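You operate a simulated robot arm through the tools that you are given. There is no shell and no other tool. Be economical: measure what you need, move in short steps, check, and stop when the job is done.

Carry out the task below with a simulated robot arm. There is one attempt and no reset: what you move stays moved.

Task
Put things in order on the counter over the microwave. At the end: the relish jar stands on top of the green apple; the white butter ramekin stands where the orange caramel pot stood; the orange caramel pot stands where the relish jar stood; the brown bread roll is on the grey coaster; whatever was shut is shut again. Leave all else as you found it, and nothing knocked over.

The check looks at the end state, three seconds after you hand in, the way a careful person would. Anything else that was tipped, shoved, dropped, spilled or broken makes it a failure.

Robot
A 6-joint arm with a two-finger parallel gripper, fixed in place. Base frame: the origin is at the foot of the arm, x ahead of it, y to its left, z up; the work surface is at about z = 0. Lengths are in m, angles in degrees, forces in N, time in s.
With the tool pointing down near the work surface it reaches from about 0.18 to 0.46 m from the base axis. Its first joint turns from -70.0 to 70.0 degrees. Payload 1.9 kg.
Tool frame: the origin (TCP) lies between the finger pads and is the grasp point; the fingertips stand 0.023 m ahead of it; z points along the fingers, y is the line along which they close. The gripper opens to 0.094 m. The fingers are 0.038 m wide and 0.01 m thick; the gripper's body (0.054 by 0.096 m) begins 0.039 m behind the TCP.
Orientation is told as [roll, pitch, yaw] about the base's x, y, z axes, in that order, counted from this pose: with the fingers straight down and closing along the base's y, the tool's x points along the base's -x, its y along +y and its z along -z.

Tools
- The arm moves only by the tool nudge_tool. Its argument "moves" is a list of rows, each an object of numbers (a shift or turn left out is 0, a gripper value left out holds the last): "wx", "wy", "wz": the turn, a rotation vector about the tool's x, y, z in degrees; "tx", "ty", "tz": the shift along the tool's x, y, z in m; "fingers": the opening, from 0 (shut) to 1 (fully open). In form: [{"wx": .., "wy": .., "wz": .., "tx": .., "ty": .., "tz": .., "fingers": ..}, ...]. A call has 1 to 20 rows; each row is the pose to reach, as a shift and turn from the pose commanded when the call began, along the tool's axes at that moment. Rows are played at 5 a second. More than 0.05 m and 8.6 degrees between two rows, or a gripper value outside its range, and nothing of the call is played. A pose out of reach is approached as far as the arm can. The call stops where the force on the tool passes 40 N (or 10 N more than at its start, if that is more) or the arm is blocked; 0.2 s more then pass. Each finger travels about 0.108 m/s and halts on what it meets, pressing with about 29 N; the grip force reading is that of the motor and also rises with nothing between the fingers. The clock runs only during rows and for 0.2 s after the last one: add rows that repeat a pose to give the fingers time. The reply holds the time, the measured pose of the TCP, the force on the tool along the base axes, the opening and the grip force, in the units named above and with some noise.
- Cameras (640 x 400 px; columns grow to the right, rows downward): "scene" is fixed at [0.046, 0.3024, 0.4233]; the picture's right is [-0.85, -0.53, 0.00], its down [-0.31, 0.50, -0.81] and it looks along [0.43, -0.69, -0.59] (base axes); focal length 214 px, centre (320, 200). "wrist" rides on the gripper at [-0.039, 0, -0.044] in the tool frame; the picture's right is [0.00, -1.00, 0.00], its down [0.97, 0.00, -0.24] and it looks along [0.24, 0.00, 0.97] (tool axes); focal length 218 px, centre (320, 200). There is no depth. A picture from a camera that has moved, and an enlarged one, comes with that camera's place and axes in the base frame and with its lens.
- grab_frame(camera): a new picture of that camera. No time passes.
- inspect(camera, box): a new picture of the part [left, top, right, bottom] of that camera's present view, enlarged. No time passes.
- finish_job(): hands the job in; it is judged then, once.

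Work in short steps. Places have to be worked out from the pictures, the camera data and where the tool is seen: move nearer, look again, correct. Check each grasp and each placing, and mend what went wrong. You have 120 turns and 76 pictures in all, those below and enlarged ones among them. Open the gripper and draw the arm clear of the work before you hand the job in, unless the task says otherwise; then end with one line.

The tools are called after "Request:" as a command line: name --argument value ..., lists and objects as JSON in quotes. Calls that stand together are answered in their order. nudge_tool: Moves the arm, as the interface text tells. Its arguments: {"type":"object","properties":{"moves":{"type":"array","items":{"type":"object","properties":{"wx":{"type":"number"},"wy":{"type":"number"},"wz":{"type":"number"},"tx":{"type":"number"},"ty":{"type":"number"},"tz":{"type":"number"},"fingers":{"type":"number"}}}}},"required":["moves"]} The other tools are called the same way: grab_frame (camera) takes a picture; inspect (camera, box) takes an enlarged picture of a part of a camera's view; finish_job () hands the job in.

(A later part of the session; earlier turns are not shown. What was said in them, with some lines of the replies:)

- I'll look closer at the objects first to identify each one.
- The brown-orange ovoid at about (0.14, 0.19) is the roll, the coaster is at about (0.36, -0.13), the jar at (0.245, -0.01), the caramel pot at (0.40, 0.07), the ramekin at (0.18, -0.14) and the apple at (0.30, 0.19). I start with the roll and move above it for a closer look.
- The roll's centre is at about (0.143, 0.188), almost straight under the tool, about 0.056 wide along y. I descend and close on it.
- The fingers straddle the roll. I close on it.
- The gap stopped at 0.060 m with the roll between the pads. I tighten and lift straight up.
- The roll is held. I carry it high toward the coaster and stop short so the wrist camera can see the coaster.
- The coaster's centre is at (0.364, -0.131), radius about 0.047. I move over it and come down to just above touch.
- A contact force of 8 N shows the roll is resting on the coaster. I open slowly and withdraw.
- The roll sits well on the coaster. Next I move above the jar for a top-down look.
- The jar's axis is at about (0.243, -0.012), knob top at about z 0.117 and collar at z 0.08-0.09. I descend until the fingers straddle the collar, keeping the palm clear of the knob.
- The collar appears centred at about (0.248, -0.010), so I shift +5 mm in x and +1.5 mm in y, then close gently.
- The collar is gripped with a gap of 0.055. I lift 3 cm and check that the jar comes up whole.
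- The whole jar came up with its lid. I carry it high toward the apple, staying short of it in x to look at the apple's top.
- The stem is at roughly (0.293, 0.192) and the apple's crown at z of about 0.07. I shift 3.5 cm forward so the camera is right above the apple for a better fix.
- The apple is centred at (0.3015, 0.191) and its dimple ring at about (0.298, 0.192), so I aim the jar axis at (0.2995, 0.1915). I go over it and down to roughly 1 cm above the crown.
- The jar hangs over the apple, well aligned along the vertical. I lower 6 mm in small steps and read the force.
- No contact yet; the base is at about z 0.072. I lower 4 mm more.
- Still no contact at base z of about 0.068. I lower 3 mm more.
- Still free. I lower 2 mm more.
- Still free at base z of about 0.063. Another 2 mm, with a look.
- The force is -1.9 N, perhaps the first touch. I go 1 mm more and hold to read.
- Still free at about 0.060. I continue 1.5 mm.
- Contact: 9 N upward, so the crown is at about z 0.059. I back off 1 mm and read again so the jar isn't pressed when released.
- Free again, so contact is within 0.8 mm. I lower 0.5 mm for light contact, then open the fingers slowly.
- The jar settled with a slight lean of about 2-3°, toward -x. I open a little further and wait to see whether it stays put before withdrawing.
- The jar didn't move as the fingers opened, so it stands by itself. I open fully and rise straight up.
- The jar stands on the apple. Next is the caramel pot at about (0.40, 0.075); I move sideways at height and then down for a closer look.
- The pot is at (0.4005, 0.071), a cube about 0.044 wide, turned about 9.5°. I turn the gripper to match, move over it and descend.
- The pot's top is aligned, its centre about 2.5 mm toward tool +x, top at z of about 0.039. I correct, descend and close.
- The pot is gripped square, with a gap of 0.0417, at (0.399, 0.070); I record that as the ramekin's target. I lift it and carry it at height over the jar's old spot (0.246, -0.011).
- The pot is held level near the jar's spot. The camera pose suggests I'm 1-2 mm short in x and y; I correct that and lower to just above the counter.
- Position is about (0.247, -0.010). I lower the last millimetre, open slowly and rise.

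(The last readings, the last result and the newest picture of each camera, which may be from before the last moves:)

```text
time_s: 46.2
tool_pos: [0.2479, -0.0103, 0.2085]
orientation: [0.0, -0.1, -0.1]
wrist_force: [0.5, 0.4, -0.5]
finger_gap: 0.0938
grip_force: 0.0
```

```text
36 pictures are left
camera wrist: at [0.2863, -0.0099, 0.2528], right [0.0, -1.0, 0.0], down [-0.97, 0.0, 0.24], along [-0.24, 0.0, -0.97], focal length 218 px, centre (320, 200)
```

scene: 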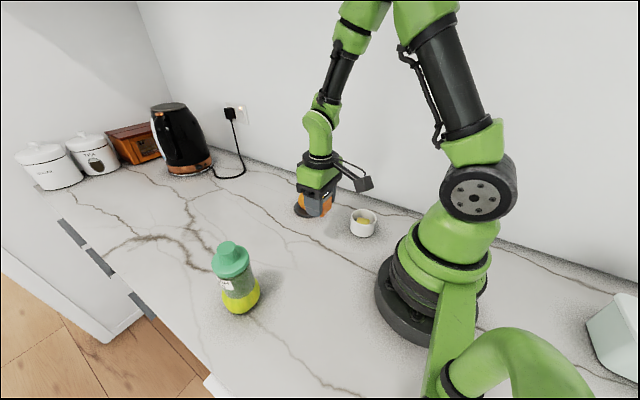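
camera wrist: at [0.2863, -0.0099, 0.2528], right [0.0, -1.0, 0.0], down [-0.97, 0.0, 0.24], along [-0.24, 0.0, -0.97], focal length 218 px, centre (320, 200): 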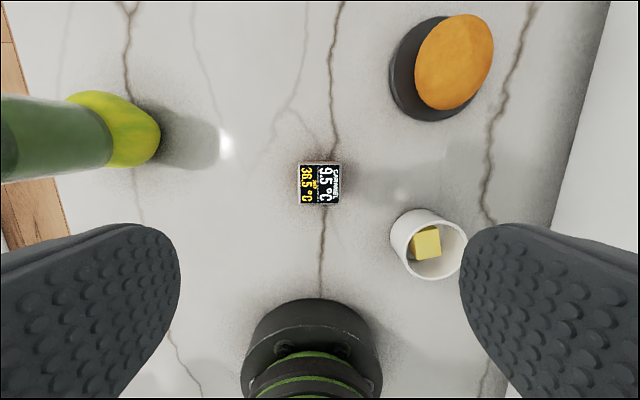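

The pot stands upright on the jar's old spot. I go above the ramekin next.

Request:
nudge_tool --moves '[{"tx": 0.015, "ty": -0.035}, {"tx": 0.03, "ty": -0.07}, {"tx": 0.045, "ty": -0.105}, {"tx": 0.06, "ty": -0.12, "tz": 0.01}, {"tx": 0.06, "ty": -0.12, "tz": 0.04}, {"tx": 0.06, "ty": -0.12, "tz": 0.04}]'

Request:
grab_frame --camera "wrist"

```text
time_s: 47.6
tool_pos: [0.1899, -0.1305, 0.1704]
orientation: [0.0, 0.0, -0.1]
wrist_force: [0.0, -0.2, 0.7]
finger_gap: 0.0941
grip_force: 0.1
```

```text
35 pictures are left
camera wrist: at [0.2287, -0.1306, 0.2141], right [0.0, -1.0, 0.0], down [-0.97, 0.0, 0.24], along [-0.24, 0.0, -0.97], focal length 218 px, centre (320, 200)
```

wrist: 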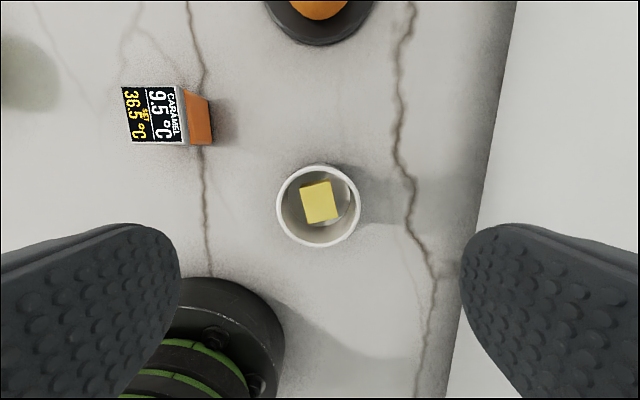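

The ramekin's rim is centred at about (0.182, -0.129), diameter about 0.067, with the butter inside. I align and descend partway for a check.

Request:
nudge_tool --moves '[{"tx": 0.007, "ty": 0.0015, "tz": 0.03}, {"tx": 0.007, "ty": 0.0015, "tz": 0.06}, {"tx": 0.007, "ty": 0.0015, "tz": 0.085}, {"tx": 0.007, "ty": 0.0015, "tz": 0.085}]'

Request:
grab_frame --camera "wrist"

Request:
inspect --camera "scene" --box '[300, 160, 420, 260]'

```text
time_s: 48.6
tool_pos: [0.1819, -0.1279, 0.0878]
orientation: [0.0, -0.1, -0.1]
wrist_force: [0.3, 0.2, -0.9]
finger_gap: 0.0939
grip_force: 0.1
```

```text
34 pictures are left
camera wrist: at [0.2207, -0.1278, 0.1317], right [0.0, -1.0, 0.0], down [-0.97, 0.0, 0.24], along [-0.24, 0.0, -0.97], focal length 218 px, centre (320, 200)
```

wrist: 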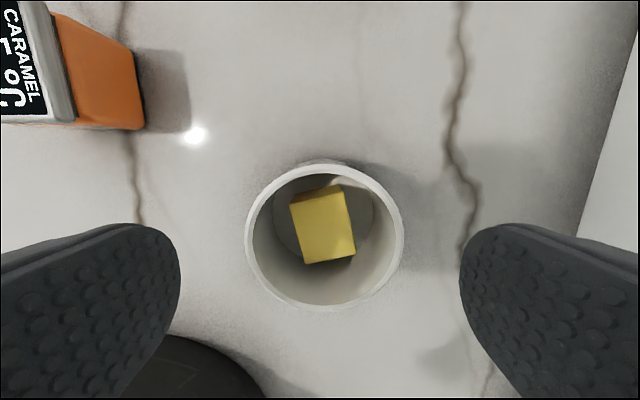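

```text
4.00 times, centred on (360, 210) of scene
camera zoom: at [0.046, 0.3024, 0.4233], right [-0.85, -0.53, 0.0], down [-0.31, 0.5, -0.81], along [0.43, -0.69, -0.59], focal length 858 px, centre (160, 160)
```

zoom: 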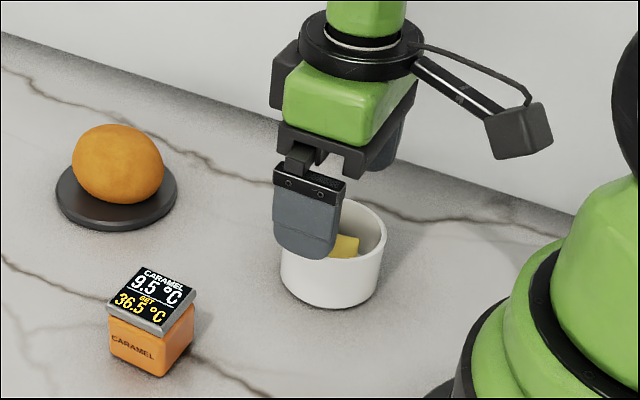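

The rim is at z 0.045, centre (0.183, -0.1295), diameter 0.068. I make a small correction, descend around the ramekin and close.

Request:
nudge_tool --moves '[{"tx": -0.001, "ty": -0.0017, "tz": 0.02}, {"tx": -0.001, "ty": -0.0017, "tz": 0.04}, {"tx": -0.001, "ty": -0.0017, "tz": 0.057}, {"tx": -0.001, "ty": -0.0017, "tz": 0.057}, {"tx": -0.001, "ty": -0.0017, "tz": 0.057, "fingers": 0.85}, {"tx": -0.001, "ty": -0.0017, "tz": 0.057, "fingers": 0.75}, {"tx": -0.001, "ty": -0.0017, "tz": 0.057, "fingers": 0.65}, {"tx": -0.001, "ty": -0.0017, "tz": 0.057, "fingers": 0.5}, {"tx": -0.001, "ty": -0.0017, "tz": 0.057, "fingers": 0.5}]'

Request:
grab_frame --camera "wrist"

```text
time_s: 50.6
tool_pos: [0.1818, -0.1309, 0.0299]
orientation: [0.0, 0.0, -0.1]
wrist_force: [-0.4, -0.3, 0.5]
finger_gap: 0.0675
grip_force: 29.2
```

```text
32 pictures are left
camera wrist: at [0.2212, -0.1301, 0.0741], right [0.0, -1.0, 0.0], down [-0.97, 0.0, 0.24], along [-0.24, 0.0, -0.97], focal length 218 px, centre (320, 200)
```

wrist: 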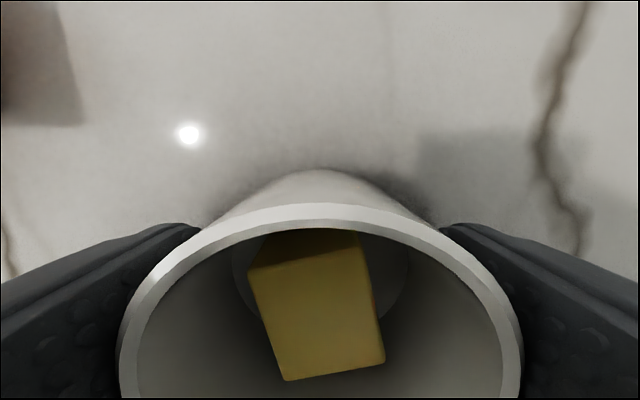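

The ramekin is gripped with a gap of 0.0675 and the butter is still inside. I lift smoothly and carry it slowly toward the pot's old spot (0.3985, 0.070).

Request:
nudge_tool --moves '[{"tz": -0.005}, {"tz": -0.02}, {"tz": -0.04}, {"tz": -0.06}, {"tz": -0.08}, {"tz": -0.1}, {"tz": -0.115}, {"tx": -0.008, "ty": 0.008, "tz": -0.12}, {"tx": -0.026, "ty": 0.024, "tz": -0.12}, {"tx": -0.046, "ty": 0.042, "tz": -0.12}, {"tx": -0.066, "ty": 0.061, "tz": -0.12}, {"tx": -0.086, "ty": 0.08, "tz": -0.12}, {"tx": -0.106, "ty": 0.098, "tz": -0.12}, {"tx": -0.126, "ty": 0.117, "tz": -0.12}, {"tx": -0.146, "ty": 0.136, "tz": -0.12}, {"tx": -0.166, "ty": 0.155, "tz": -0.12}, {"tx": -0.184, "ty": 0.172, "tz": -0.12}, {"tx": -0.2, "ty": 0.187, "tz": -0.12}, {"tx": -0.21, "ty": 0.196, "tz": -0.12}, {"tx": -0.217, "ty": 0.2, "tz": -0.12}]'

Request:
grab_frame --camera "wrist"

Request:
grab_frame --camera "scene"

```text
time_s: 54.8
tool_pos: [0.3977, 0.07, 0.1486]
orientation: [0.1, 0.0, -0.1]
wrist_force: [1.4, 0.6, -1.9]
finger_gap: 0.0674
grip_force: 29.0
```

```text
31 pictures are left
camera wrist: at [0.4375, 0.0707, 0.1921], right [0.0, -1.0, 0.0], down [-0.97, 0.0, 0.24], along [-0.24, 0.0, -0.97], focal length 218 px, centre (320, 200)
```

wrist: 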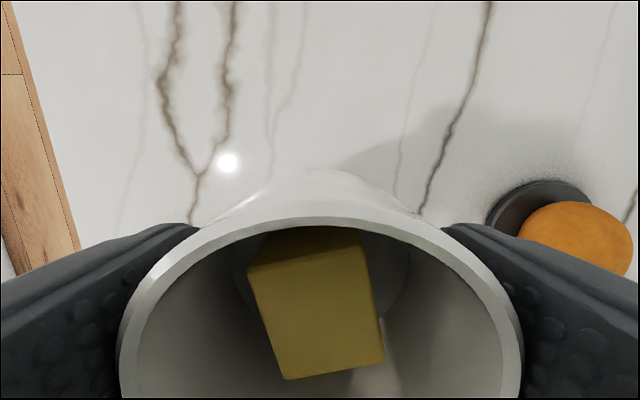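

```text
30 pictures are left
```

scene: 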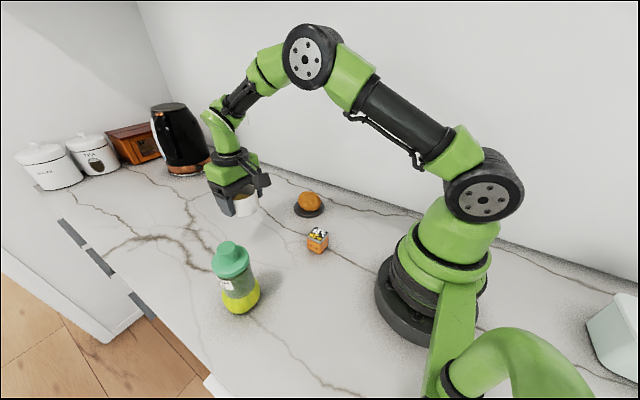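

The butter is in place and the tool is at (0.398, 0.070). I lower smoothly to just above the counter.

Request:
nudge_tool --moves '[{"tz": 0.01}, {"tz": 0.03}, {"tz": 0.05}, {"tz": 0.07}, {"tz": 0.09}, {"tz": 0.105}, {"tz": 0.114}, {"tz": 0.118}, {"tz": 0.119}, {"tz": 0.119}]'

Request:
inspect --camera "scene" --box '[190, 160, 330, 320]'

```text
time_s: 57.0
tool_pos: [0.3991, 0.0698, 0.0297]
orientation: [0.0, -0.2, -0.1]
wrist_force: [-3.7, -2.4, 14.5]
finger_gap: 0.0672
grip_force: 28.9
```

```text
2.50 times, centred on (260, 240) of scene
camera zoom: at [0.0459, 0.3024, 0.4233], right [-0.85, -0.53, 0.0], down [-0.31, 0.5, -0.81], along [0.43, -0.69, -0.59], focal length 536 px, centre (470, 100)
```

zoom: 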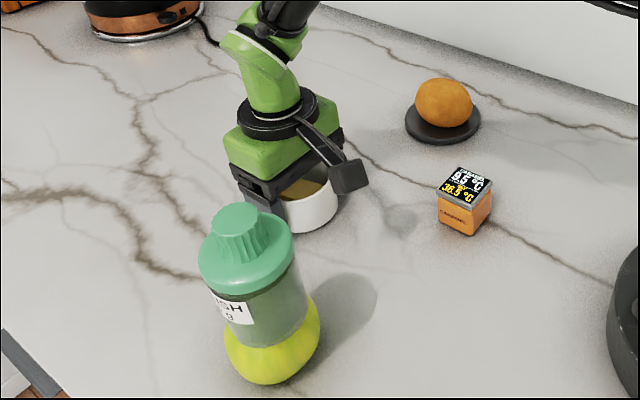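

The 14 N reading shows it is on the counter. I ease up 1 mm, open slowly, rise vertically and look.

Request:
nudge_tool --moves '[{"tz": -0.001}, {"tz": -0.001, "fingers": 0.7}, {"tz": -0.001, "fingers": 0.76}, {"tz": -0.001, "fingers": 0.85}, {"tz": -0.001, "fingers": 0.95}, {"tz": -0.001, "fingers": 1.0}, {"tz": -0.02}, {"tz": -0.05}, {"tz": -0.09}, {"tz": -0.13}, {"tz": -0.17}, {"tz": -0.2}, {"tz": -0.2}]'

Request:
grab_frame --camera "wrist"

Request:
grab_frame --camera "scene"

```text
time_s: 59.8
tool_pos: [0.3978, 0.0706, 0.2269]
orientation: [0.0, 0.0, -0.2]
wrist_force: [0.4, 0.1, -0.3]
finger_gap: 0.0939
grip_force: 0.1
```

```text
28 pictures are left
camera wrist: at [0.4375, 0.0712, 0.2709], right [0.0, -1.0, 0.0], down [-0.97, 0.0, 0.24], along [-0.24, 0.0, -0.97], focal length 218 px, centre (320, 200)
```

wrist: 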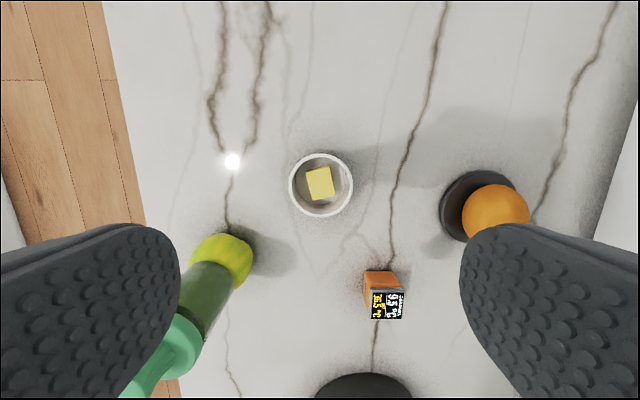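

```text
27 pictures are left
```

scene: 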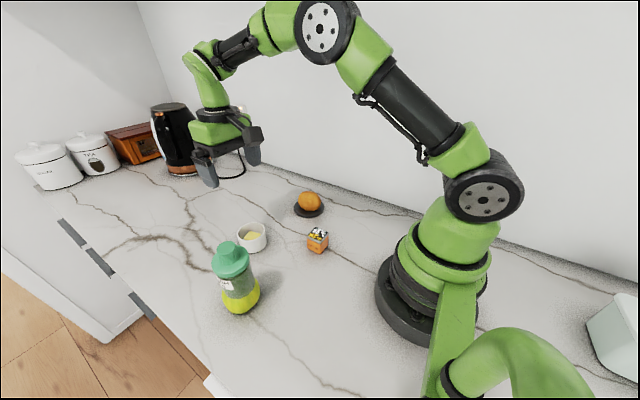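

Everything is in place: ramekin at (0.399, 0.070) with its butter, and the jar steady on the apple. I raise the arm clear and do a last check.

Request:
nudge_tool --moves '[{"tz": -0.04}, {"tx": 0.03, "ty": -0.02, "tz": -0.07}, {"tx": 0.07, "ty": -0.04, "tz": -0.09}, {"tx": 0.11, "ty": -0.06, "tz": -0.09}, {"tx": 0.13, "ty": -0.07, "tz": -0.09}, {"tx": 0.13, "ty": -0.07, "tz": -0.09}]'

Request:
inspect --camera "scene" --box '[190, 170, 370, 330]'

Request:
grab_frame --camera "scene"

```text
time_s: 61.2
tool_pos: [0.2689, 0.0, 0.3151]
orientation: [0.0, 0.0, -0.1]
wrist_force: [-0.6, 0.3, 0.6]
finger_gap: 0.0941
grip_force: 0.1
```

```text
2.50 times, centred on (280, 250) of scene
camera zoom: at [0.0459, 0.3024, 0.4233], right [-0.85, -0.53, 0.0], down [-0.31, 0.5, -0.81], along [0.43, -0.69, -0.59], focal length 536 px, centre (420, 75)
```

zoom: 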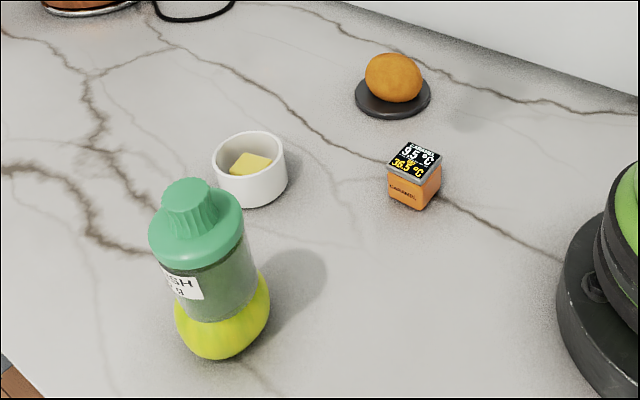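

```text
25 pictures are left
```

scene: 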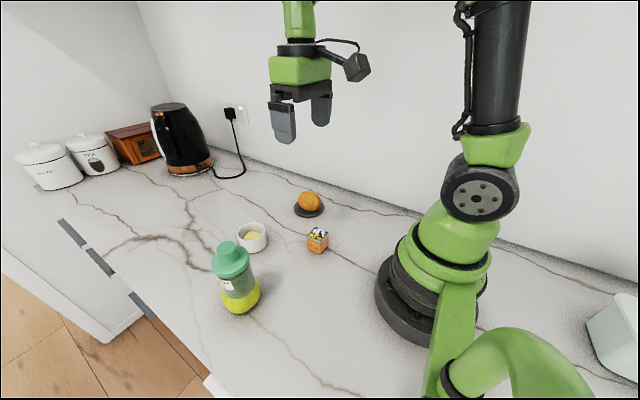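

All goals are met, the lids are shut, nothing else has moved and the arm is clear, so I hand in.

Request:
finish_job

```text
The job is handed in.
```

The relish jar stands on the apple with a slight lean of 2–3° that held steady, the ramekin (butter still in it) and the caramel pot are in their new places, the roll is on the coaster, nothing needed opening, and the job is handed in.
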